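You operate a simulated robot arm through the tools that you are given. There is no shell and no other tool.

Carry out the task below with a simulated robot arm. There is one attempt and no reset: what you move stays moved.

JOB
Finish taping the clamped core all round and stand it in the grey tray.
Fine: turn the hand wheel, swing the green arm out, loosen the blue lever. Set down upright: what you pick out.

It is judged by the outcome, as a careful person would: the job done as asked, and still so three seconds after it is handed in. It fails if anything else is knocked over, pushed out of place, dropped, spilled or broken.

ROBOT AND FRAMES
A 7-joint arm with a fingered hand, fixed in place. Base frame: the origin is at the foot of the arm, x ahead of it, y to its left, z up; the work surface is at about z = 0.8. Readings come in m, degrees, newtons and seconds.
With the tool pointing down near the work surface it reaches from about 0.34 to 0.76 m from the base axis. Its first joint turns from -166.0 to 166.0 degrees. Payload 4 kg.
The tool frame sits at the grasp point between the pads (the TCP): z along the fingers, y along the line on which they close. The tips reach 0.026 m beyond it. The gripper opens to 0.132 m. The gripper's body begins 0.073 m behind the TCP. The gripper is a hand of 4 fingers: y runs from the thumb to the fingers, the wrist lies at [0, 0, -0.239] in the tool frame.
Orientation is that of the tool frame in the base frame, as a unit quaternion [x, y, z, w]. With the fingers straight down and closing along the base's y, the tool's x points along the base's -x, its y along +y and its z along -z.

CONTROLS
- The arm moves only by the tool nudge_tool. Its argument "moves" is a list of rows, each an object of numbers (a shift or turn left out is 0): "rx", "ry", "rz": the turn, a rotation vector about the base's x, y, z in units of 90 degrees (1.0 is 90 degrees); "x", "y", "z": the shift along the base's x, y, z in units of 150 mm (1.0 is 150 mm). In form: [{"rx": .., "ry": .., "rz": .., "x": .., "y": .., "z": ..}, ...]. A call has 1 to 20 rows; each row is the pose to reach, as a shift and turn from the pose commanded when the call began. A call with a number of a shift or a turn outside -1 to 1 is refused whole. Rows are played at 5 a second. More than 0.05 m and 8.6 degrees between two rows, and nothing of the call is played. Where a pose cannot be reached the arm comes as near as it can. A force on the tool above 80 N (or 10 N above the force at the start of the call, whichever is more), or a blocked arm, ends the call early, and 0.2 s more pass. In this call time passes only in rows, and 0.2 s behind the last. It gives the time, the measured TCP pose, the force on the tool (base axes), the opening and the grip force at its end, in the units of the frame above (readings bear some noise), with the torque about the TCP (base axes, N m) and any sound that the robot's microphone picked up.
- Cameras (640 x 400 px; columns grow to the right, rows downward): "scene" is fixed at [0.0546, -0.5177, 1.3676]; the picture's right is [0.32, -0.95, 0.00], its down [-0.73, -0.25, -0.64] and it looks along [0.60, 0.21, -0.77] (base axes); focal length 256 px, centre (320, 200). "wrist" rides on the gripper at [0.068, 0.002, -0.097] in the tool frame; the picture's right is [-0.03, 1.00, 0.00], its down [-0.82, -0.02, -0.58] and it looks along [-0.58, -0.01, 0.82] (tool axes); focal length 270 px, centre (320, 200). There is no depth. A picture from a camera that has moved, and an enlarged one, comes with that camera's place and axes in the base frame and with its lens. The place of the scene camera against the robot may be out by one fixed shift of up to 0.025 m in any direction.
- snapshot(camera): a new picture of that camera. No time passes.
- raise_lower(by): slides the trunk up (or, below 0, down) by that many m; the arm rides with it, the base frame stays. It gives what a move gives, with no picture.
- move_fingers(finger1, finger2, finger3, thumb_bend): sets how far each is bent, from 0 (flat) to 1 (curled in); at 0.3 the hand is open as for a grip, at 0.7 the pads meet at the TCP. One left out holds its place. A second passes; each finger stops where it meets its share of the squeeze, and holds until it gets a number again. It is the only way to open and close the hand. It gives what a move gives, with no picture; readings hold the bend of each and the force on the fingers (four entries, about 0 where the hand has none), thumb and palm.
- inspect(camera, box): a new picture of the part [left, top, right, bottom] of that camera's present view, enlarged. No time passes.
- sign_off(): hands the job in; it is judged then, once.

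Places have to be worked out from the pictures, the camera data and where the tool is seen. Open the gripper and draw the arm clear of the work before you hand the job in, unless the task says otherwise.

The tools are called after ">>>" by a JSON object that holds its "method" and its "body". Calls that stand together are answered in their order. nudge_tool: Moves the arm, as the interface text tells. Its arguments: {"type":"object","properties":{"moves":{"type":"array"}},"required":["moves"]} The other tools are called the same way: raise_lower (by) slides the trunk up or down; move_fingers (finger1, finger2, finger3, thumb_bend) moves the fingers one by one; snapshot (camera) takes a picture; inspect (camera, box) takes an enlarged picture of a part of a camera's view; sign_off () hands the job in.

At the start:

```text
clock: 0.0
ee_pos: [0.5482, -0.0823, 1.0542]
orientation: [0.0, 1.0, 0.0, 0.0]
force: [-0.4, -0.6, 0.3]
wrist_torque: [0.05, -0.02, 0.0]
width: 0.1319
grip_force: 0.0
shape: jaw
bend: [0.3, 0.3, 0.3, 0.3]
finger forces: [0.0, 0.1, 0.0, 0.0, 0.1, 0.1]
trunk travel left (down, up): [-0.525, 0.065]
```

scene: 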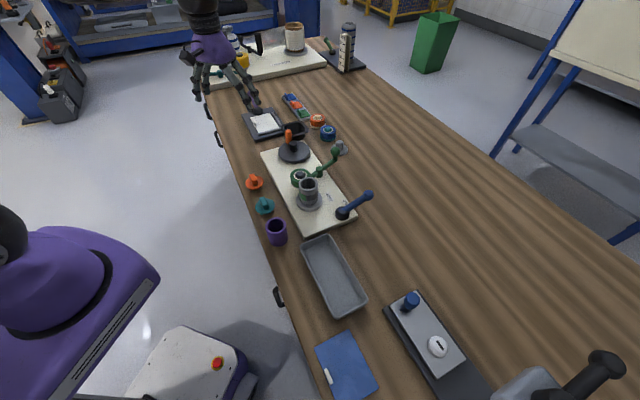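
wrist: 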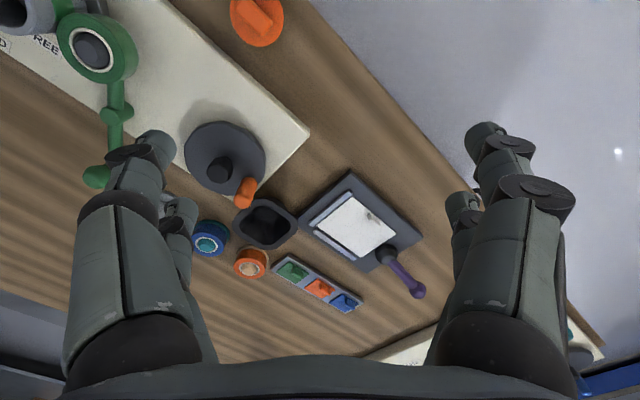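

I start by taking closer looks at the taping fixture in the scene view, to understand the wheel, the green arm, the blue lever and the clamped core.

>>> {"method": "inspect", "body": {"camera": "scene", "box": [240, 110, 400, 210]}}

>>> {"method": "inspect", "body": {"camera": "scene", "box": [240, 160, 400, 260]}}

>>> {"method": "inspect", "body": {"camera": "scene", "box": [200, 10, 380, 130]}}

>>> {"method": "inspect", "body": {"camera": "scene", "box": [280, 230, 480, 400]}}

>>> {"method": "inspect", "body": {"camera": "wrist", "box": [0, 0, 320, 200]}}

```text
4.00 times, centred on (320, 160) of scene
camera zoom: at [0.0546, -0.5177, 1.3676], right [0.32, -0.95, 0.0], down [-0.73, -0.25, -0.64], along [0.6, 0.21, -0.77], focal length 1024 px, centre (320, 360)
```

zoom: 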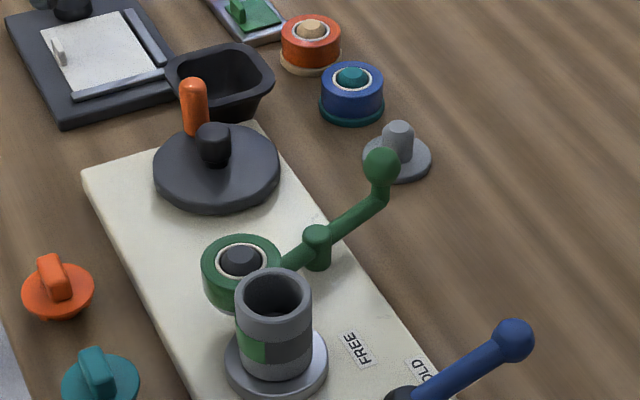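

```text
4.00 times, centred on (320, 210) of scene
camera zoom: at [0.0546, -0.5177, 1.3676], right [0.32, -0.95, 0.0], down [-0.73, -0.25, -0.64], along [0.6, 0.21, -0.77], focal length 1024 px, centre (320, 160)
```

zoom: 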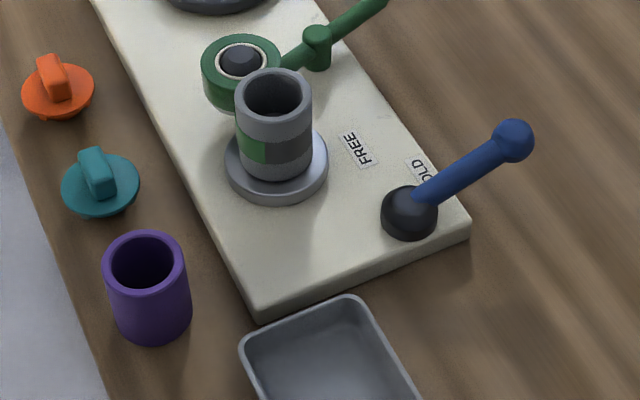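

```text
3.33 times, centred on (290, 70) of scene
camera zoom: at [0.0546, -0.5177, 1.3676], right [0.32, -0.95, 0.0], down [-0.73, -0.25, -0.64], along [0.6, 0.21, -0.77], focal length 854 px, centre (420, 633)
```

zoom: 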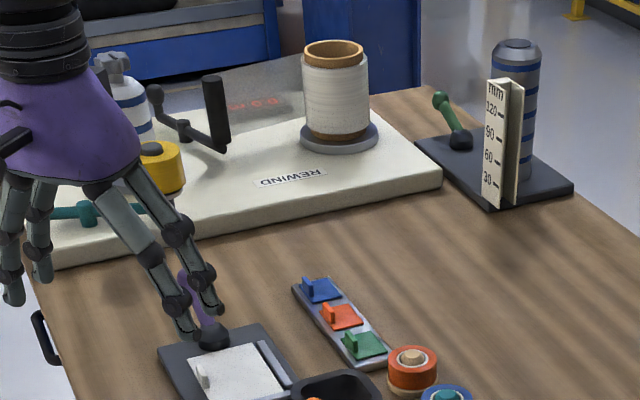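

```text
2.35 times, centred on (380, 315) of scene
camera zoom: at [0.0546, -0.5177, 1.3676], right [0.32, -0.95, 0.0], down [-0.73, -0.25, -0.64], along [0.6, 0.21, -0.77], focal length 602 px, centre (179, -71)
```

zoom: 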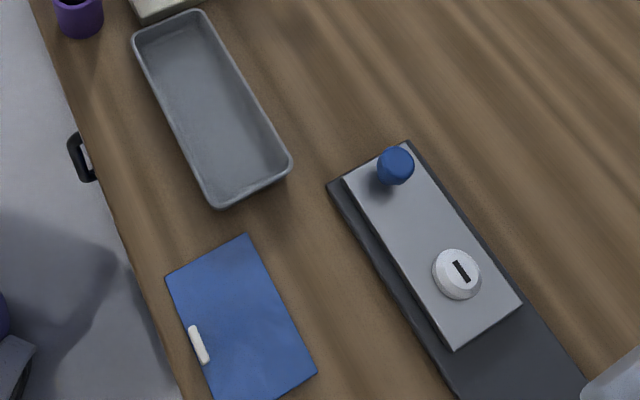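

```text
2.00 times, centred on (160, 100) of wrist
camera zoom: at [0.4797, -0.0804, 1.1509], right [0.03, 1.0, 0.0], down [0.82, -0.02, 0.58], along [0.58, -0.01, -0.82], focal length 541 px, centre (640, 400)
```

zoom: 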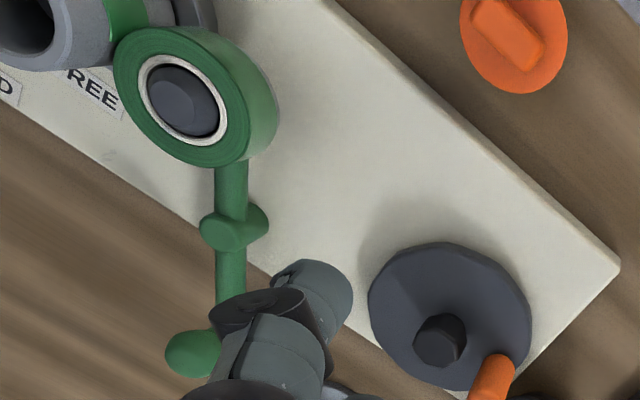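

The fixture shows the wheel with an orange crank knob, the green tape arm against the core, and a blue lever with FREE/HOLD labels. I move the hand high and back over the fixture for a better wrist-camera view.

>>> {"method": "nudge_tool", "body": {"moves": [{"x": -0.1, "y": -0.2, "z": 0.05}, {"x": -0.25, "y": -0.4, "z": 0.1}, {"x": -0.4, "y": -0.6, "z": 0.2}, {"x": -0.55, "y": -0.8, "z": 0.25}, {"x": -0.7, "y": -1.0, "z": 0.3}]}}

>>> {"method": "snapshot", "body": {"camera": "wrist"}}

```text
clock: 1.2
ee_pos: [0.4406, -0.2344, 1.098]
orientation: [0.0, 1.0, 0.0, 0.0]
force: [0.2, 0.4, 0.3]
wrist_torque: [0.01, -0.02, 0.02]
width: 0.1317
grip_force: 0.1
shape: jaw
bend: [0.3, 0.3, 0.3, 0.3]
finger forces: [0.0, 0.0, 0.0, 0.0, 0.0, 0.1]
trunk travel left (down, up): [-0.525, 0.065]
```

```text
taken
camera wrist: at [0.3733, -0.2315, 1.1958], right [0.02, 1.0, 0.0], down [0.82, -0.02, 0.58], along [0.58, -0.01, -0.82], focal length 270 px, centre (320, 200)
```

wrist: 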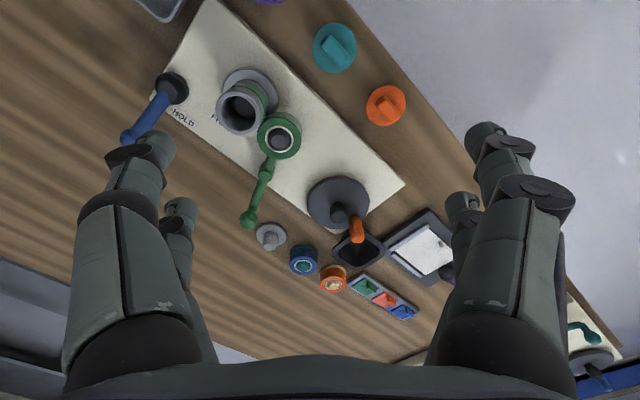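

Good view now; I zoom into the fixture parts to measure them.

>>> {"method": "inspect", "body": {"camera": "wrist", "box": [200, 60, 360, 160]}}

>>> {"method": "inspect", "body": {"camera": "wrist", "box": [230, 150, 420, 270]}}

>>> {"method": "inspect", "body": {"camera": "wrist", "box": [100, 50, 260, 150]}}

>>> {"method": "inspect", "body": {"camera": "scene", "box": [250, 110, 350, 172]}}

>>> {"method": "inspect", "body": {"camera": "scene", "box": [280, 155, 380, 217]}}

```text
4.00 times, centred on (280, 110) of wrist
camera zoom: at [0.3733, -0.2315, 1.1958], right [0.02, 1.0, 0.0], down [0.82, -0.02, 0.58], along [0.58, -0.01, -0.82], focal length 1081 px, centre (480, 560)
```

zoom: 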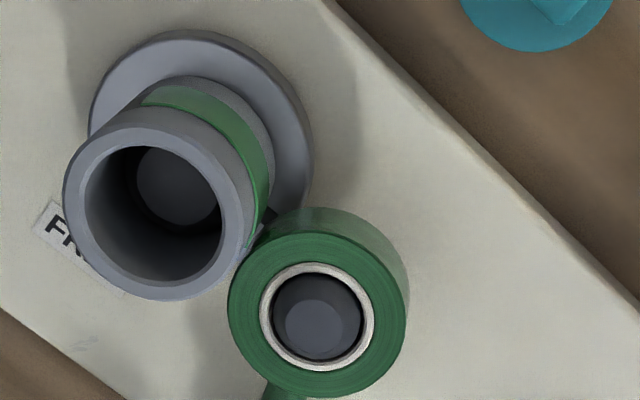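

```text
3.33 times, centred on (325, 210) of wrist
camera zoom: at [0.3733, -0.2315, 1.1958], right [0.02, 1.0, 0.0], down [0.82, -0.02, 0.58], along [0.58, -0.01, -0.82], focal length 901 px, centre (303, 167)
```

zoom: 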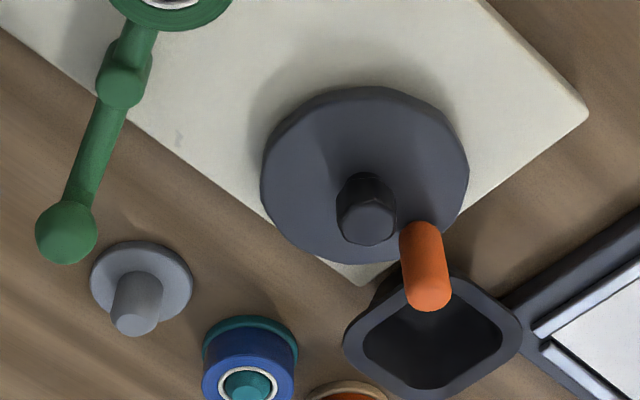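

```text
4.00 times, centred on (180, 100) of wrist
camera zoom: at [0.3733, -0.2315, 1.1958], right [0.02, 1.0, 0.0], down [0.82, -0.02, 0.58], along [0.58, -0.01, -0.82], focal length 1081 px, centre (880, 600)
```

zoom: 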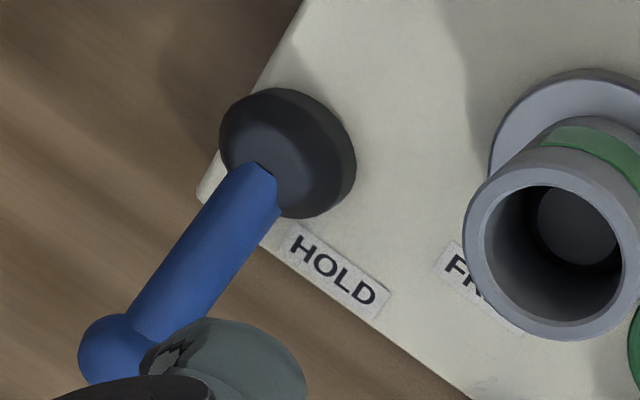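

```text
6.40 times, centred on (300, 141) of scene
camera zoom: at [0.0546, -0.5177, 1.3676], right [0.32, -0.95, 0.0], down [-0.73, -0.25, -0.64], along [0.6, 0.21, -0.77], focal length 1639 px, centre (448, 578)
```

zoom: 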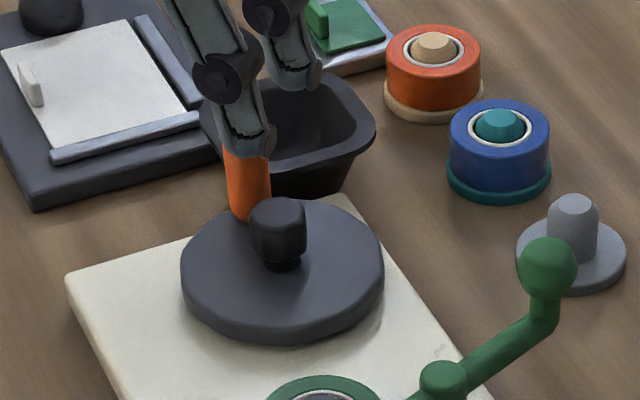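

```text
6.40 times, centred on (330, 186) of scene
camera zoom: at [0.0546, -0.5177, 1.3676], right [0.32, -0.95, 0.0], down [-0.73, -0.25, -0.64], along [0.6, 0.21, -0.77], focal length 1639 px, centre (256, 290)
```

zoom: 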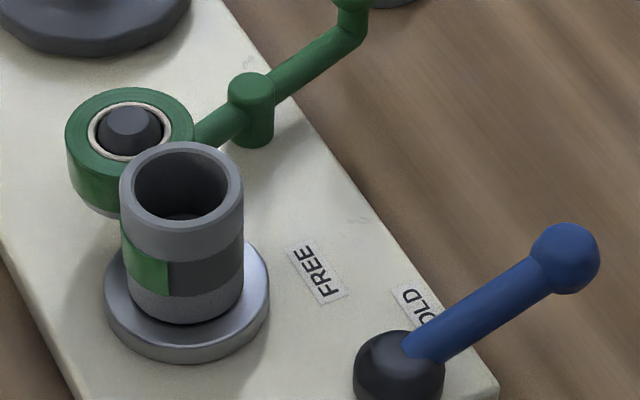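

Triangulating between the two wrist views: wheel centre ≈ (0.634, −0.206, top 0.835), orange knob ≈ (0.668, −0.178, top ≈0.89), core ≈ (0.466, −0.324, top 0.888), green-arm pivot ≈ (0.565, −0.311) with its ball ≈ (0.634, −0.346, 0.873), blue lever pivot ≈ (0.449, −0.413). I look at the hand itself to understand the finger layout before going near.

>>> {"method": "inspect", "body": {"camera": "scene", "box": [180, 0, 360, 150]}}

>>> {"method": "move_fingers", "body": {"finger1": 0.55, "finger2": 0.55, "finger3": 0.55, "thumb_bend": 0.55}}

>>> {"method": "snapshot", "body": {"camera": "wrist"}}

>>> {"method": "snapshot", "body": {"camera": "scene"}}

```text
2.67 times, centred on (270, 75) of scene
camera zoom: at [0.0546, -0.5177, 1.3676], right [0.32, -0.95, 0.0], down [-0.73, -0.25, -0.64], along [0.6, 0.21, -0.77], focal length 683 px, centre (453, 533)
```

zoom: 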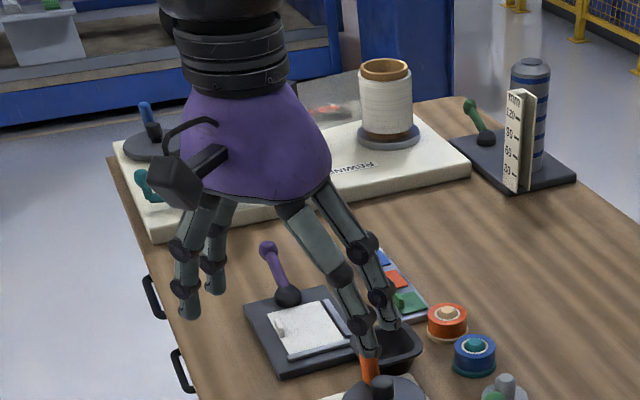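

```text
clock: 2.2
ee_pos: [0.4427, -0.2331, 1.0992]
orientation: [-0.001, 1.0, 0.001, 0.0]
force: [-0.4, -0.2, -0.4]
wrist_torque: [0.04, 0.02, -0.03]
width: 0.0496
grip_force: 0.0
shape: fingers
bend: [0.55, 0.55, 0.55, 0.55]
finger forces: [0.1, 0.0, 0.0, 0.1, 0.0, 0.1]
trunk travel left (down, up): [-0.525, 0.065]
```

```text
taken
camera wrist: at [0.3737, -0.231, 1.1959], right [0.03, 1.0, 0.0], down [0.82, -0.02, 0.58], along [0.58, -0.01, -0.82], focal length 270 px, centre (320, 200)
```

wrist: 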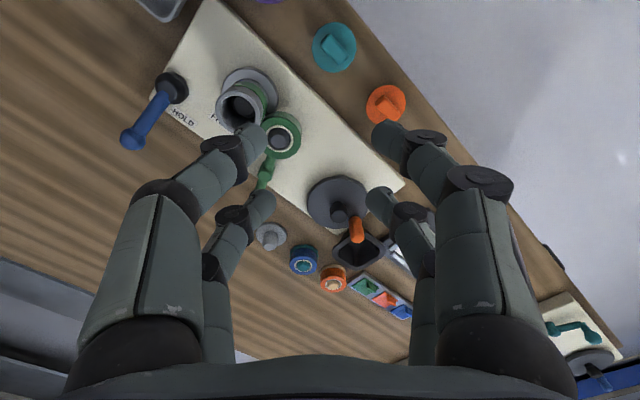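

```text
taken
```

scene: 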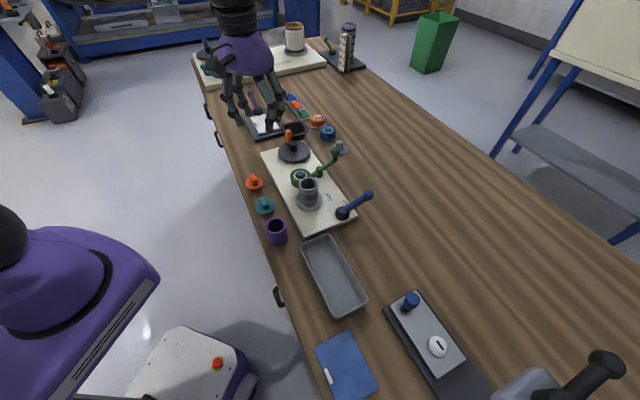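

The hand has two digits on each side, spread along the tool x axis. I move single digits to learn which is which.

>>> {"method": "move_fingers", "body": {"finger1": 0.7, "finger2": 0.3, "finger3": 0.0, "thumb_bend": 0.7}}

>>> {"method": "snapshot", "body": {"camera": "wrist"}}

>>> {"method": "inspect", "body": {"camera": "scene", "box": [180, 0, 340, 140]}}

```text
clock: 3.2
ee_pos: [0.4425, -0.2339, 1.0999]
orientation: [0.0, 1.0, -0.001, 0.0]
force: [-0.1, -0.7, 0.2]
wrist_torque: [-0.01, 0.01, 0.03]
width: 0.0014
grip_force: 0.0
shape: fingers
bend: [0.7, 0.3, 0.0, 0.7]
finger forces: [0.0, 0.0, 0.0, 0.0, 0.0, 0.1]
trunk travel left (down, up): [-0.525, 0.065]
```

```text
taken
camera wrist: at [0.3737, -0.231, 1.1959], right [0.03, 1.0, 0.0], down [0.82, -0.02, 0.58], along [0.58, -0.01, -0.82], focal length 270 px, centre (320, 200)
```

wrist: 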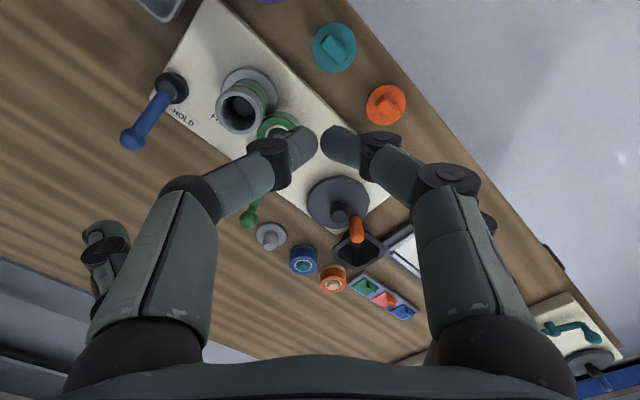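

```text
2.86 times, centred on (260, 70) of scene
camera zoom: at [0.0546, -0.5177, 1.3676], right [0.32, -0.95, 0.0], down [-0.73, -0.25, -0.64], along [0.6, 0.21, -0.77], focal length 732 px, centre (491, 571)
```

zoom: 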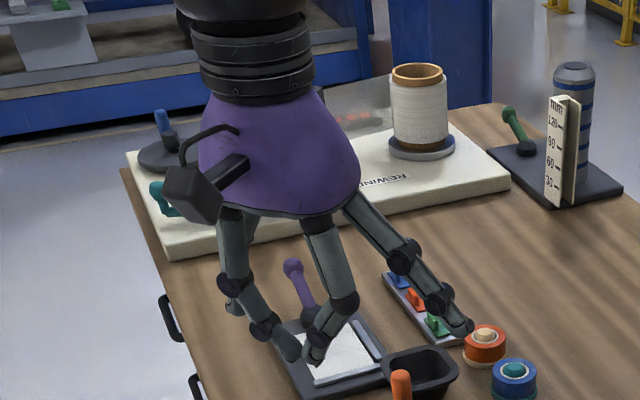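

Thumb and finger1 form the near pair at tool x ≈ +0.02 (thumb on −y, finger1 on +y), and finger2/finger3 form the far pair. I'll use the thumb/finger1 pair to hold the orange knob, so I open that pair moderately and move above the knob.

>>> {"method": "move_fingers", "body": {"finger1": 0.52, "finger2": 0.25, "finger3": 0.25, "thumb_bend": 0.52}}

>>> {"method": "nudge_tool", "body": {"moves": [{"x": 0.15, "y": 0.06, "z": 0}, {"x": 0.35, "y": 0.12, "z": 0}, {"x": 0.55, "y": 0.2, "z": 0}, {"x": 0.75, "y": 0.28, "z": 0}, {"x": 0.95, "y": 0.36, "z": 0}]}}

>>> {"method": "nudge_tool", "body": {"moves": [{"x": 0.2, "y": 0, "z": -0.15}, {"x": 0.4, "y": 0, "z": -0.3}, {"x": 0.6, "y": 0, "z": -0.5}, {"x": 0.68, "y": 0, "z": -0.66}]}}

>>> {"method": "snapshot", "body": {"camera": "wrist"}}

>>> {"method": "inspect", "body": {"camera": "scene", "box": [220, 50, 380, 180]}}

```text
clock: 4.2
ee_pos: [0.4415, -0.2338, 1.0986]
orientation: [0.0, 1.0, 0.0, 0.0]
force: [0.2, 0.0, 0.3]
wrist_torque: [0.01, 0.0, 0.01]
width: 0.0583
grip_force: 0.1
shape: fingers
bend: [0.52, 0.25, 0.25, 0.52]
finger forces: [0.0, 0.0, 0.0, 0.0, 0.0, 0.1]
trunk travel left (down, up): [-0.525, 0.065]
```

```text
clock: 5.4
ee_pos: [0.5861, -0.1777, 1.0989]
orientation: [0.001, 1.0, 0.0, 0.001]
force: [-0.2, 0.3, -1.2]
wrist_torque: [-0.01, 0.0, 0.0]
width: 0.0587
grip_force: 0.1
shape: fingers
bend: [0.52, 0.25, 0.25, 0.52]
finger forces: [0.0, 0.1, 0.0, 0.0, 0.0, 0.0]
trunk travel left (down, up): [-0.525, 0.065]
```

```text
clock: 6.4
ee_pos: [0.69, -0.1778, 0.9988]
orientation: [0.0, 1.0, 0.0, 0.0]
force: [-0.9, -0.1, 0.2]
wrist_torque: [0.0, 0.01, 0.0]
width: 0.0586
grip_force: 0.0
shape: fingers
bend: [0.52, 0.25, 0.25, 0.52]
finger forces: [0.1, 0.0, 0.0, 0.0, 0.0, 0.0]
trunk travel left (down, up): [-0.525, 0.065]
```

```text
taken
camera wrist: at [0.6215, -0.1748, 1.0964], right [0.03, 1.0, 0.0], down [0.82, -0.02, 0.58], along [0.58, -0.01, -0.82], focal length 270 px, centre (320, 200)
```

wrist: 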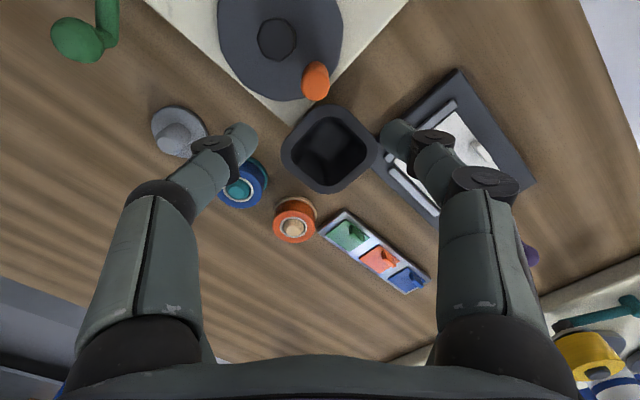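

```text
3.08 times, centred on (300, 115) of scene
camera zoom: at [0.0546, -0.5177, 1.3676], right [0.32, -0.95, 0.0], down [-0.73, -0.25, -0.64], along [0.6, 0.21, -0.77], focal length 788 px, centre (382, 462)
```

zoom: 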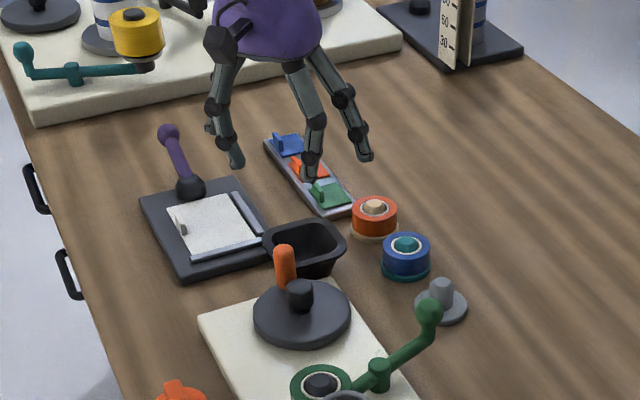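

The knob tip lies near (0.666, −0.178); the TCP should be at x ≈ 0.686 so the near pair straddles it. I descend part-way and check.

>>> {"method": "nudge_tool", "body": {"moves": [{"x": -0.013, "z": -0.1}, {"x": -0.013, "z": -0.22}, {"x": -0.013, "z": -0.34}, {"x": -0.013, "z": -0.46}]}}

>>> {"method": "snapshot", "body": {"camera": "wrist"}}

>>> {"method": "inspect", "body": {"camera": "scene", "box": [240, 90, 360, 170]}}

```text
clock: 7.4
ee_pos: [0.6855, -0.1785, 0.9311]
orientation: [0.0, 1.0, 0.0, 0.0]
force: [-0.4, -0.3, 0.1]
wrist_torque: [0.0, 0.0, -0.04]
width: 0.0588
grip_force: 0.0
shape: fingers
bend: [0.52, 0.25, 0.25, 0.52]
finger forces: [0.0, 0.0, 0.0, 0.0, 0.0, 0.0]
trunk travel left (down, up): [-0.525, 0.065]
```

```text
taken
camera wrist: at [0.6177, -0.1758, 1.028], right [0.03, 1.0, 0.0], down [0.82, -0.02, 0.58], along [0.58, -0.02, -0.82], focal length 270 px, centre (320, 200)
```

wrist: 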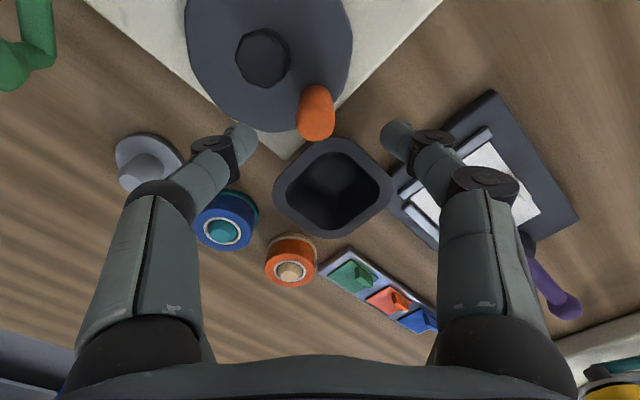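

```text
5.00 times, centred on (300, 130) of scene
camera zoom: at [0.0546, -0.5177, 1.3676], right [0.32, -0.95, 0.0], down [-0.73, -0.25, -0.64], along [0.6, 0.21, -0.77], focal length 1280 px, centre (420, 550)
```

zoom: 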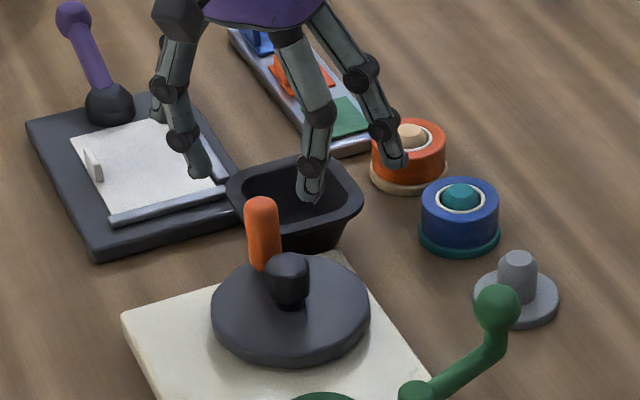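

The knob (≈0.667, −0.179) is centred between the near pair. I lower to TCP z ≈ 0.887.

>>> {"method": "nudge_tool", "body": {"moves": [{"z": -0.1}, {"z": -0.2}, {"z": -0.295}]}}

>>> {"method": "snapshot", "body": {"camera": "wrist"}}

>>> {"method": "inspect", "body": {"camera": "scene", "box": [250, 100, 350, 170]}}

```text
clock: 8.2
ee_pos: [0.6868, -0.1792, 0.8853]
orientation: [0.0, 1.0, 0.0, -0.001]
force: [0.0, -0.1, 1.1]
wrist_torque: [-0.02, 0.0, -0.01]
width: 0.0586
grip_force: 0.1
shape: fingers
bend: [0.52, 0.25, 0.25, 0.52]
finger forces: [0.0, 0.1, 0.0, 0.0, 0.1, 0.1]
trunk travel left (down, up): [-0.525, 0.065]
```

```text
taken
camera wrist: at [0.6179, -0.1771, 0.9825], right [0.03, 1.0, 0.0], down [0.82, -0.02, 0.58], along [0.58, -0.01, -0.82], focal length 270 px, centre (320, 200)
```

wrist: 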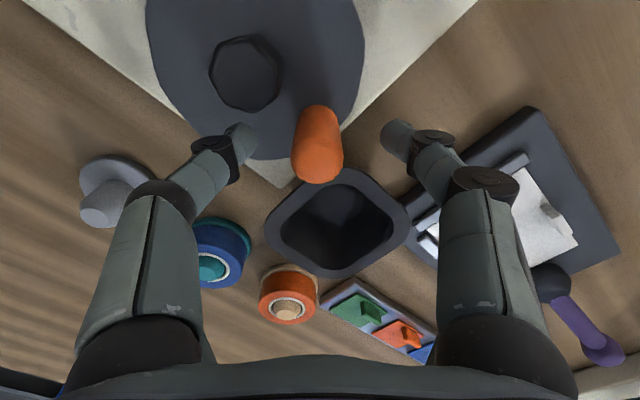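

```text
5.71 times, centred on (300, 135) of scene
camera zoom: at [0.0546, -0.5177, 1.3676], right [0.32, -0.95, 0.0], down [-0.73, -0.25, -0.64], along [0.6, 0.21, -0.77], focal length 1463 px, centre (434, 571)
```

zoom: 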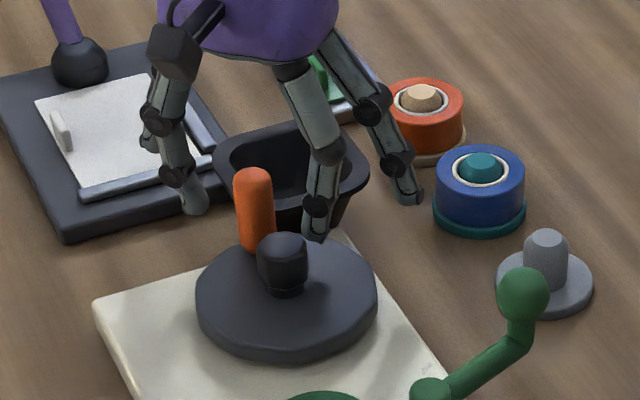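

The knob stands between the two digits. I close thumb and finger1 on it.

>>> {"method": "move_fingers", "body": {"finger1": 0.68, "thumb_bend": 0.68}}

>>> {"method": "snapshot", "body": {"camera": "wrist"}}

>>> {"method": "inspect", "body": {"camera": "scene", "box": [250, 100, 350, 170]}}

```text
clock: 9.2
ee_pos: [0.6855, -0.1799, 0.8865]
orientation: [-0.001, 1.0, 0.0, 0.0]
force: [-0.4, -1.2, -0.7]
wrist_torque: [-0.03, -0.04, 0.04]
width: 0.0189
grip_force: 3.1
shape: fingers
bend: [0.65, 0.25, 0.25, 0.66]
finger forces: [2.5, 0.0, 0.0, 0.1, 4.3, 0.1]
trunk travel left (down, up): [-0.525, 0.065]
```

```text
taken
camera wrist: at [0.6179, -0.1774, 0.9825], right [0.03, 1.0, 0.0], down [0.82, -0.02, 0.58], along [0.58, -0.01, -0.82], focal length 270 px, centre (320, 200)
```

wrist: 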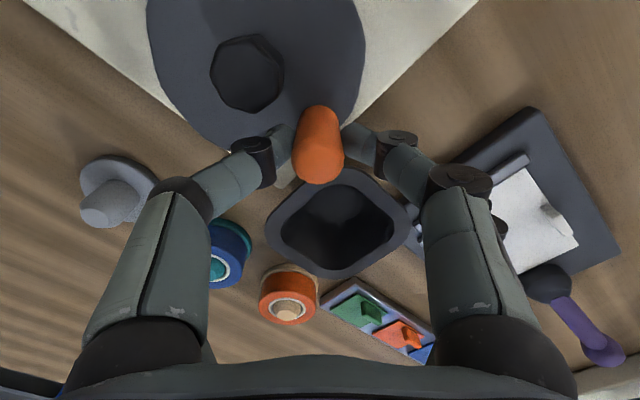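

```text
5.71 times, centred on (300, 135) of scene
camera zoom: at [0.0546, -0.5177, 1.3676], right [0.32, -0.95, 0.0], down [-0.73, -0.25, -0.64], along [0.6, 0.21, -0.77], focal length 1463 px, centre (434, 571)
```

zoom: 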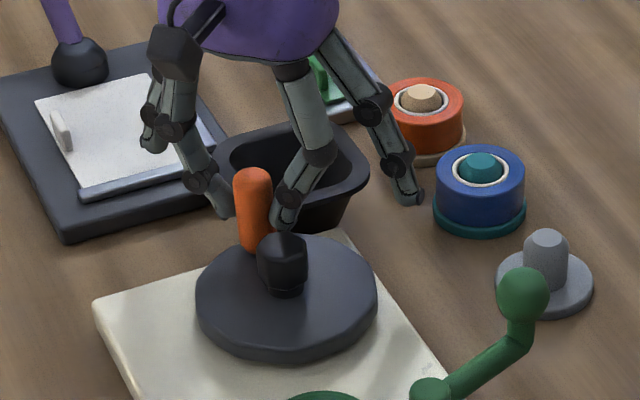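

Both digits hold the knob (2.5 N / 4.3 N). I try a small counter-clockwise arc of 20° and watch whether the core tape advances.

>>> {"method": "nudge_tool", "body": {"moves": [{"x": -0.0174, "y": 0.0179}, {"x": -0.0364, "y": 0.0343}, {"x": -0.0567, "y": 0.0489}, {"x": -0.0781, "y": 0.0617}]}}

>>> {"method": "inspect", "body": {"camera": "scene", "box": [280, 155, 380, 217]}}

>>> {"method": "inspect", "body": {"camera": "scene", "box": [250, 100, 350, 170]}}

>>> {"method": "snapshot", "body": {"camera": "wrist"}}

```text
clock: 10.2
ee_pos: [0.6737, -0.1705, 0.8861]
orientation: [0.001, 1.0, 0.0, -0.001]
force: [0.8, -1.9, -3.0]
wrist_torque: [-0.03, -0.08, 0.05]
width: 0.0191
grip_force: 3.4
shape: fingers
bend: [0.65, 0.25, 0.25, 0.65]
finger forces: [2.1, 0.0, 0.1, 0.0, 4.5, 0.0]
trunk travel left (down, up): [-0.525, 0.065]
```

```text
6.40 times, centred on (330, 186) of scene
camera zoom: at [0.0546, -0.5177, 1.3676], right [0.32, -0.95, 0.0], down [-0.73, -0.25, -0.64], along [0.6, 0.21, -0.77], focal length 1639 px, centre (256, 290)
```

zoom: 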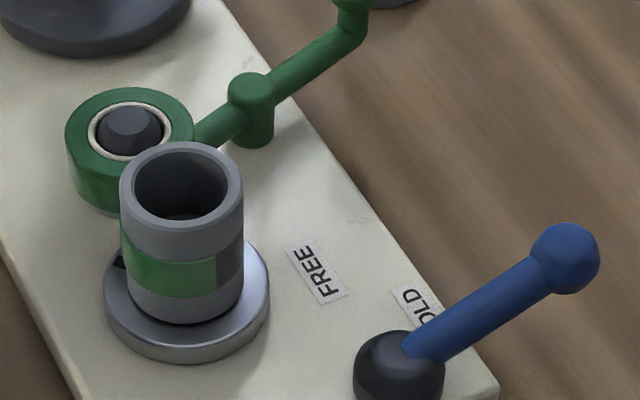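

```text
5.71 times, centred on (300, 135) of scene
camera zoom: at [0.0546, -0.5177, 1.3676], right [0.32, -0.95, 0.0], down [-0.73, -0.25, -0.64], along [0.6, 0.21, -0.77], focal length 1463 px, centre (434, 571)
```

zoom: 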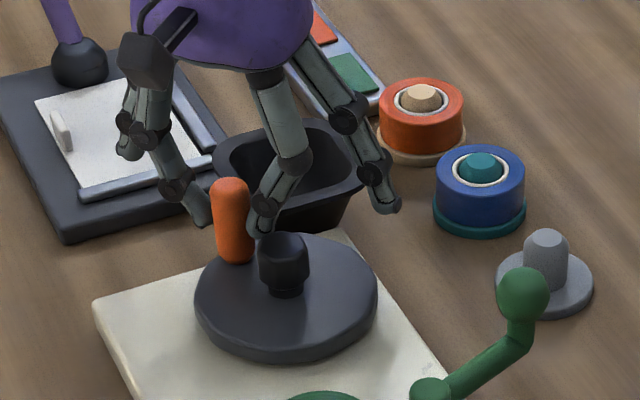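

```text
taken
camera wrist: at [0.6055, -0.1682, 0.9835], right [0.03, 1.0, 0.0], down [0.82, -0.02, 0.58], along [0.58, -0.01, -0.82], focal length 270 px, centre (320, 200)
```

wrist: 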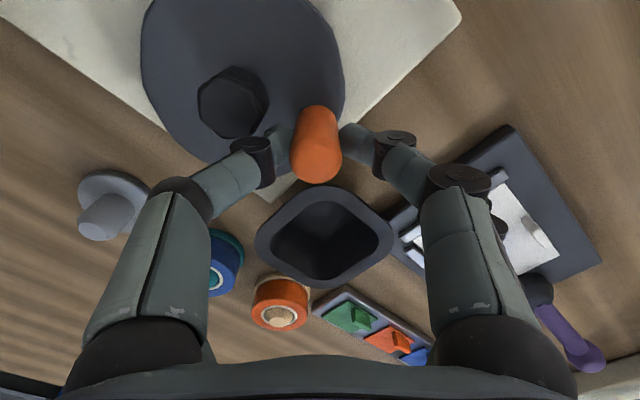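

The wheel moved counter-clockwise and the tape edge advanced about 48° on the core for 20° of wheel (ratio ≈ 2.4), so the direction is right; about 165–170° of core remains (≈70° of wheel). I firm up the grip a little and then continue 60° along the arc.

>>> {"method": "move_fingers", "body": {"finger1": 0.72, "thumb_bend": 0.72}}

>>> {"method": "nudge_tool", "body": {"moves": [{"x": -0.0225, "y": 0.0109}, {"x": -0.0459, "y": 0.0198}, {"x": -0.07, "y": 0.0266}, {"x": -0.0945, "y": 0.0313}, {"x": -0.1194, "y": 0.0338}, {"x": -0.1444, "y": 0.0341}]}}

>>> {"method": "inspect", "body": {"camera": "scene", "box": [270, 145, 370, 207]}}

>>> {"method": "snapshot", "body": {"camera": "wrist"}}

```text
clock: 11.2
ee_pos: [0.6741, -0.1715, 0.8864]
orientation: [0.001, 1.0, 0.0, -0.001]
force: [-0.8, -4.7, -5.4]
wrist_torque: [-0.06, -0.07, 0.06]
width: 0.0177
grip_force: 7.1
shape: fingers
bend: [0.66, 0.25, 0.25, 0.66]
finger forces: [5.1, 0.1, 0.0, 0.0, 8.6, 0.0]
trunk travel left (down, up): [-0.525, 0.065]
```

```text
clock: 12.6
ee_pos: [0.6524, -0.1664, 0.8859]
orientation: [0.002, 1.0, 0.0, 0.0]
force: [1.8, -8.6, -2.4]
wrist_torque: [-0.19, -0.06, 0.16]
width: 0.0177
grip_force: 7.5
shape: fingers
bend: [0.68, 0.25, 0.25, 0.66]
finger forces: [3.6, 0.0, 0.1, 0.0, 12.0, 0.1]
trunk travel left (down, up): [-0.525, 0.065]
```

```text
6.40 times, centred on (320, 176) of scene
camera zoom: at [0.0546, -0.5177, 1.3676], right [0.32, -0.95, 0.0], down [-0.73, -0.25, -0.64], along [0.6, 0.21, -0.77], focal length 1639 px, centre (320, 354)
```

zoom: 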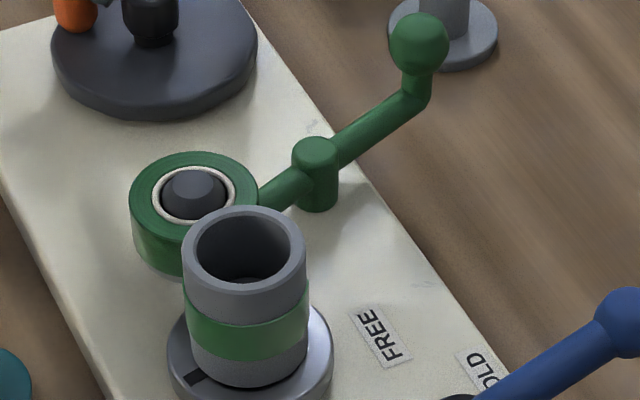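

```text
taken
camera wrist: at [0.5849, -0.1637, 0.9831], right [0.03, 1.0, 0.0], down [0.82, -0.02, 0.58], along [0.58, -0.02, -0.82], focal length 270 px, centre (320, 200)
```

wrist: 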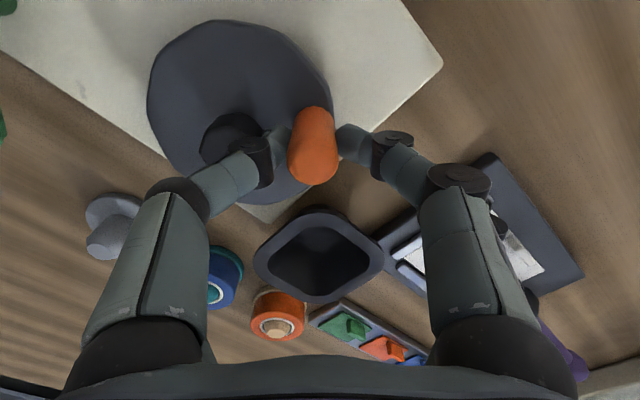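

The black mark on the flange shows the core turned another ~72°; the tape edge should now be near 307°, with ≈95° of core (≈40° of wheel) left. The y-force shows my circle is ~3 mm too wide, so I correct it and continue 30°.

>>> {"method": "nudge_tool", "body": {"moves": [{"x": -0.0027, "y": -0.02}, {"x": -0.0273, "y": -0.022}, {"x": -0.0513, "y": -0.026}, {"x": -0.0753, "y": -0.032}, {"x": -0.098, "y": -0.04}, {"x": -0.1207, "y": -0.05}, {"x": -0.142, "y": -0.062}]}}

>>> {"method": "inspect", "body": {"camera": "scene", "box": [270, 155, 370, 217]}}

>>> {"method": "snapshot", "body": {"camera": "wrist"}}

```text
clock: 14.2
ee_pos: [0.6332, -0.1763, 0.886]
orientation: [0.001, 1.0, 0.0, 0.001]
force: [4.2, -4.7, -3.0]
wrist_torque: [-0.04, -0.1, 0.06]
width: 0.0173
grip_force: 6.7
shape: fingers
bend: [0.68, 0.25, 0.25, 0.67]
finger forces: [4.2, 0.1, 0.1, 0.0, 8.8, 0.0]
trunk travel left (down, up): [-0.525, 0.065]
```

```text
6.40 times, centred on (320, 186) of scene
camera zoom: at [0.0546, -0.5177, 1.3676], right [0.32, -0.95, 0.0], down [-0.73, -0.25, -0.64], along [0.6, 0.21, -0.77], focal length 1639 px, centre (320, 290)
```

zoom: 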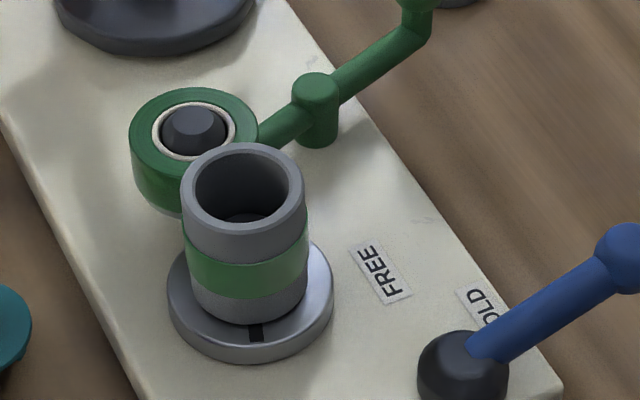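

```text
taken
camera wrist: at [0.5636, -0.1718, 0.9833], right [0.03, 1.0, 0.0], down [0.82, -0.02, 0.58], along [0.58, -0.02, -0.82], focal length 270 px, centre (320, 200)
```

wrist: 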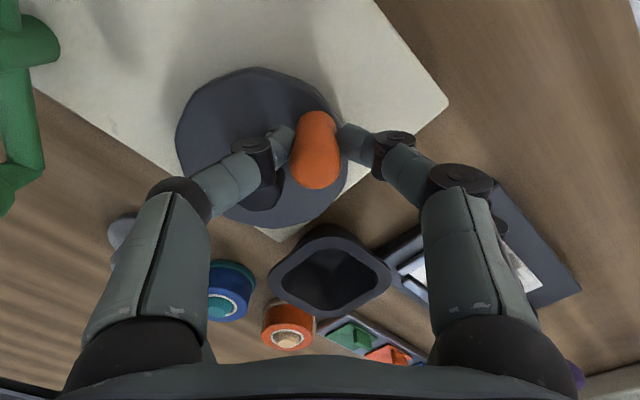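

The flange mark is now at about 204° (it started at the contact point ≈42°), so the tape edge is near 349° and roughly 53° of core remains plus a small overlap. I continue 25° of wheel.

>>> {"method": "nudge_tool", "body": {"moves": [{"x": -0.02, "y": -0.0133}, {"x": -0.0387, "y": -0.0287}, {"x": -0.0567, "y": -0.046}, {"x": -0.0727, "y": -0.0647}, {"x": -0.0867, "y": -0.084}]}}

>>> {"method": "inspect", "body": {"camera": "scene", "box": [270, 155, 370, 217]}}

>>> {"method": "snapshot", "body": {"camera": "wrist"}}

```text
clock: 15.4
ee_pos: [0.6178, -0.186, 0.8866]
orientation: [0.001, 1.0, 0.001, 0.001]
force: [-1.1, 0.3, -1.8]
wrist_torque: [0.03, 0.07, 0.03]
width: 0.0
grip_force: 0.1
shape: fingers
bend: [0.7, 0.25, 0.25, 0.72]
finger forces: [0.0, 0.1, 0.1, 0.0, 0.1, 0.0]
trunk travel left (down, up): [-0.525, 0.065]
```

```text
6.40 times, centred on (320, 186) of scene
camera zoom: at [0.0546, -0.5177, 1.3676], right [0.32, -0.95, 0.0], down [-0.73, -0.25, -0.64], along [0.6, 0.21, -0.77], focal length 1639 px, centre (320, 290)
```

zoom: 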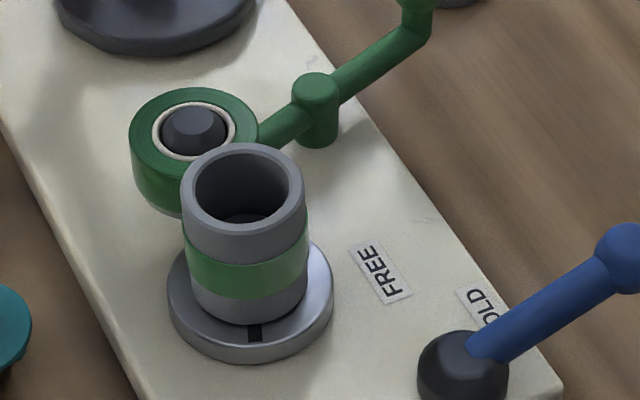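

```text
taken
camera wrist: at [0.5494, -0.1833, 0.9839], right [0.03, 1.0, 0.0], down [0.82, -0.02, 0.58], along [0.58, -0.02, -0.82], focal length 270 px, centre (320, 200)
```

wrist: 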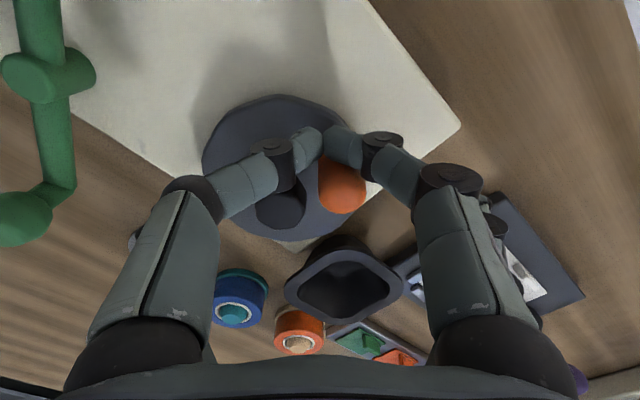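

The knob slipped out of the pads toward +x (the grip width is 0; mark unchanged at ≈204°). I raise the hand, reopen the pair and then yaw the hand about −46° so that a finger pushes the knob tangentially.

>>> {"method": "nudge_tool", "body": {"moves": [{"z": 0.1}, {"z": 0.2}, {"z": 0.3}, {"z": 0.4}]}}

>>> {"method": "move_fingers", "body": {"finger1": 0.5, "thumb_bend": 0.5}}

>>> {"method": "snapshot", "body": {"camera": "wrist"}}

>>> {"method": "snapshot", "body": {"camera": "scene"}}

```text
clock: 16.4
ee_pos: [0.6177, -0.186, 0.9455]
orientation: [0.0, 1.0, 0.0, 0.0]
force: [0.3, -0.1, -0.5]
wrist_torque: [0.0, 0.01, 0.02]
width: 0.0
grip_force: 0.1
shape: fingers
bend: [0.71, 0.25, 0.25, 0.72]
finger forces: [0.0, 0.0, 0.1, 0.1, 0.1, 0.0]
trunk travel left (down, up): [-0.525, 0.065]
```

```text
clock: 17.4
ee_pos: [0.6178, -0.1866, 0.9463]
orientation: [0.001, 1.0, -0.001, -0.001]
force: [0.7, 0.5, 0.0]
wrist_torque: [-0.01, 0.0, -0.03]
width: 0.0651
grip_force: 0.1
shape: fingers
bend: [0.5, 0.25, 0.25, 0.5]
finger forces: [0.0, 0.1, 0.1, 0.0, 0.0, 0.0]
trunk travel left (down, up): [-0.525, 0.065]
```

```text
taken
camera wrist: at [0.5492, -0.1844, 1.0433], right [0.03, 1.0, 0.0], down [0.82, -0.02, 0.58], along [0.58, -0.02, -0.82], focal length 270 px, centre (320, 200)
```

wrist: 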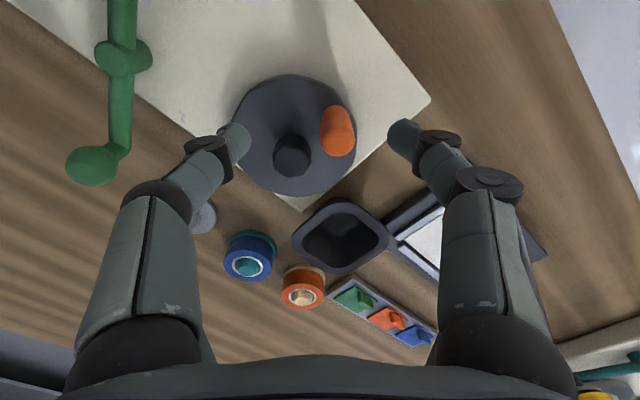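

```text
taken
```

scene: 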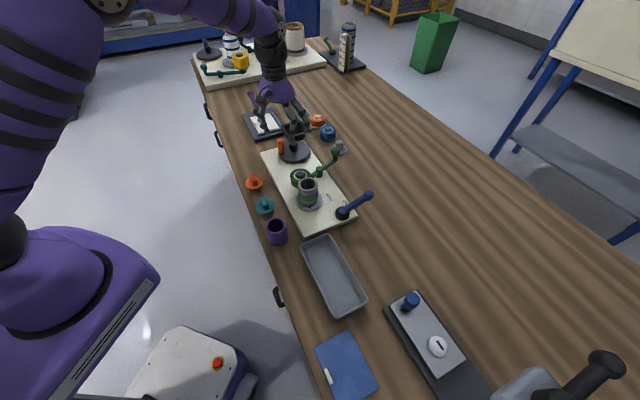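

The wheel knob is now at about (0.6145, −0.175), 117° around the wheel centre. I yaw the hand by −46° above it so that the closing line is tangential, with the near pair over the knob.

>>> {"method": "nudge_tool", "body": {"moves": [{"x": 0.012, "y": -0.003, "rz": -0.085}, {"x": 0.024, "y": -0.007, "rz": -0.17}, {"x": 0.036, "y": -0.01, "rz": -0.255}, {"x": 0.048, "y": -0.014, "rz": -0.34}, {"x": 0.06, "y": -0.018, "rz": -0.425}, {"x": 0.071, "y": -0.021, "rz": -0.511}]}}

>>> {"method": "snapshot", "body": {"camera": "wrist"}}

```text
clock: 18.8
ee_pos: [0.6286, -0.1894, 0.9473]
orientation: [0.392, 0.92, 0.0, 0.0]
force: [0.6, -0.5, -0.4]
wrist_torque: [0.01, 0.0, 0.01]
width: 0.0653
grip_force: 0.0
shape: fingers
bend: [0.5, 0.25, 0.25, 0.5]
finger forces: [0.1, 0.0, 0.1, 0.1, 0.0, 0.0]
trunk travel left (down, up): [-0.525, 0.065]
```

```text
taken
camera wrist: at [0.5823, -0.1382, 1.044], right [0.74, 0.67, 0.0], down [0.55, -0.6, 0.58], along [0.39, -0.43, -0.82], focal length 270 px, centre (320, 200)
```

wrist: 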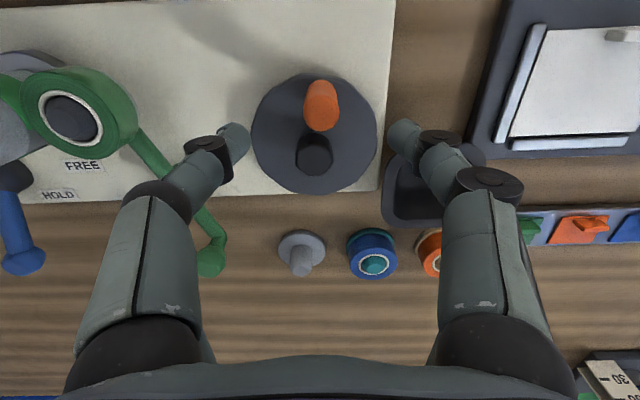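

The hand is aligned; before going down I zoom on the core from this side to see how much bare band remains.

>>> {"method": "inspect", "body": {"camera": "wrist", "box": [0, 30, 160, 130]}}

>>> {"method": "inspect", "body": {"camera": "scene", "box": [290, 165, 340, 215]}}

```text
4.00 times, centred on (80, 80) of wrist
camera zoom: at [0.5823, -0.1382, 1.044], right [0.74, 0.67, 0.0], down [0.55, -0.6, 0.58], along [0.39, -0.43, -0.82], focal length 1081 px, centre (1280, 680)
```

zoom: 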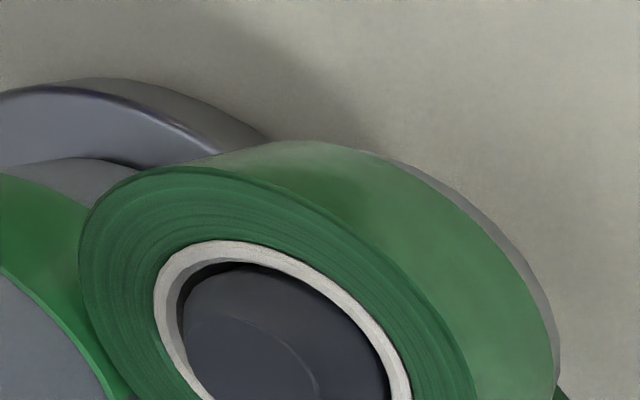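

```text
8.00 times, centred on (315, 190) of scene
camera zoom: at [0.0546, -0.5177, 1.3676], right [0.32, -0.95, 0.0], down [-0.73, -0.25, -0.64], along [0.6, 0.21, -0.77], focal length 2048 px, centre (360, 280)
```

zoom: 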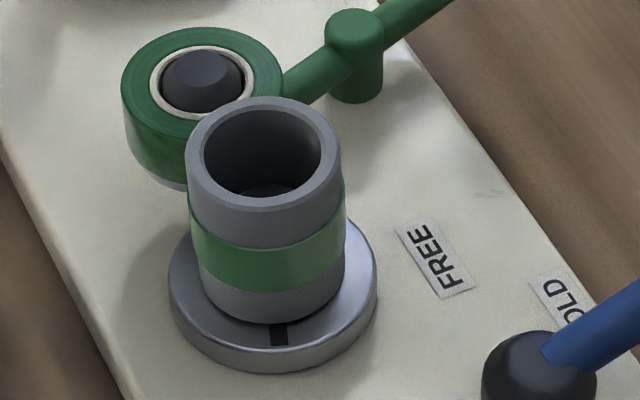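

Everything visible is taped; the rest is hidden behind the roll. I descend around the knob and close thumb and finger1 tangentially.

>>> {"method": "nudge_tool", "body": {"moves": [{"z": -0.1}, {"z": -0.2}, {"z": -0.3}, {"z": -0.4}]}}

>>> {"method": "move_fingers", "body": {"finger1": 0.68, "thumb_bend": 0.68}}

>>> {"method": "snapshot", "body": {"camera": "wrist"}}

>>> {"method": "inspect", "body": {"camera": "scene", "box": [290, 165, 340, 215]}}

```text
clock: 19.8
ee_pos: [0.6285, -0.1901, 0.8863]
orientation: [0.39, 0.921, 0.0, 0.0]
force: [0.3, -0.2, 0.0]
wrist_torque: [0.0, -0.02, -0.01]
width: 0.0652
grip_force: 0.2
shape: fingers
bend: [0.5, 0.25, 0.25, 0.5]
finger forces: [0.0, 0.0, 0.0, 0.0, 0.0, 0.1]
trunk travel left (down, up): [-0.525, 0.065]
```

```text
clock: 20.8
ee_pos: [0.6295, -0.1896, 0.8871]
orientation: [0.391, 0.92, 0.0, 0.001]
force: [0.3, 0.6, -1.3]
wrist_torque: [0.01, -0.01, -0.01]
width: 0.019
grip_force: 3.0
shape: fingers
bend: [0.64, 0.25, 0.25, 0.66]
finger forces: [3.3, 0.0, 0.0, 0.0, 3.0, 0.0]
trunk travel left (down, up): [-0.525, 0.065]
```

```text
taken
camera wrist: at [0.5822, -0.1383, 0.9839], right [0.74, 0.68, 0.0], down [0.55, -0.6, 0.58], along [0.39, -0.43, -0.82], focal length 270 px, centre (320, 200)
```

wrist: 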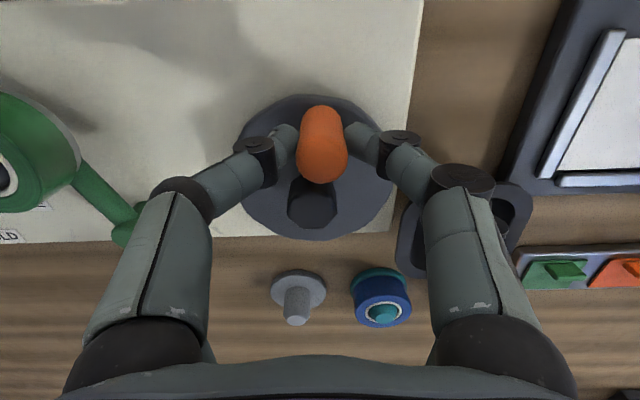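

```text
8.00 times, centred on (315, 190) of scene
camera zoom: at [0.0546, -0.5177, 1.3676], right [0.32, -0.95, 0.0], down [-0.73, -0.25, -0.64], along [0.6, 0.21, -0.77], focal length 2048 px, centre (360, 280)
```

zoom: 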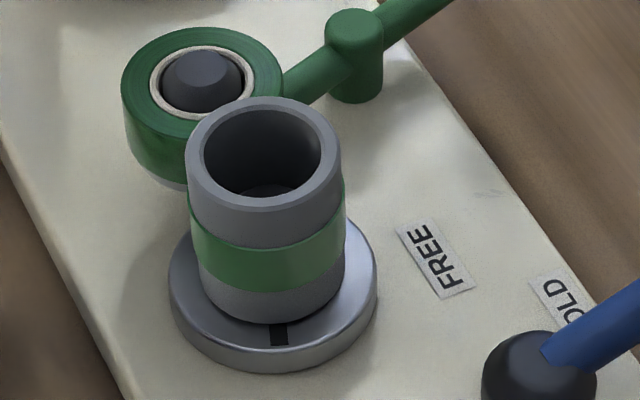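

The knob is firmly between the pads. I turn a further 20° counter-clockwise and check the flange mark.

>>> {"method": "nudge_tool", "body": {"moves": [{"x": -0.0169, "y": -0.0134}, {"x": -0.0325, "y": -0.0282}, {"x": -0.0467, "y": -0.0443}, {"x": -0.0595, "y": -0.0616}]}}

>>> {"method": "inspect", "body": {"camera": "scene", "box": [290, 165, 340, 215]}}

>>> {"method": "snapshot", "body": {"camera": "wrist"}}

```text
clock: 21.8
ee_pos: [0.6202, -0.1972, 0.8862]
orientation: [0.391, 0.921, 0.0, 0.0]
force: [-2.3, -0.4, 1.2]
wrist_torque: [0.06, 0.08, 0.02]
width: 0.0187
grip_force: 3.3
shape: fingers
bend: [0.63, 0.25, 0.25, 0.67]
finger forces: [3.0, 0.0, 0.0, 0.0, 4.3, 0.0]
trunk travel left (down, up): [-0.525, 0.065]
```

```text
8.00 times, centred on (315, 190) of scene
camera zoom: at [0.0546, -0.5177, 1.3676], right [0.32, -0.95, 0.0], down [-0.73, -0.25, -0.64], along [0.6, 0.21, -0.77], focal length 2048 px, centre (360, 280)
```

zoom: 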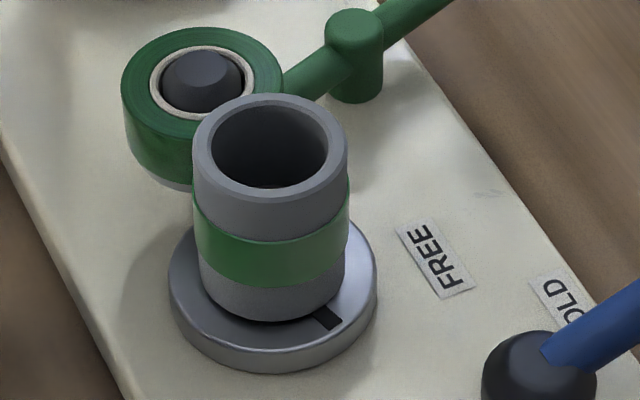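

```text
taken
camera wrist: at [0.5734, -0.1476, 0.9838], right [0.74, 0.68, 0.0], down [0.55, -0.6, 0.58], along [0.39, -0.43, -0.82], focal length 270 px, centre (320, 200)
```

wrist: 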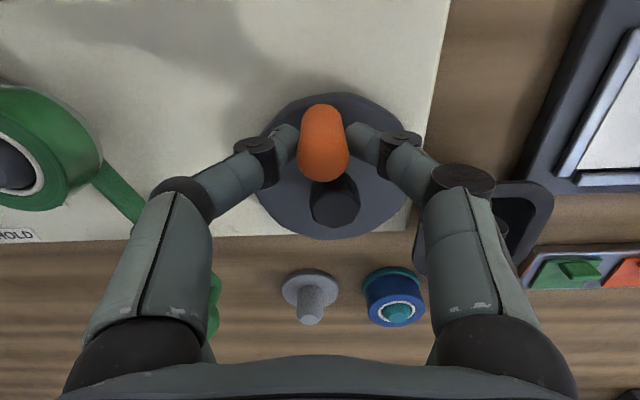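

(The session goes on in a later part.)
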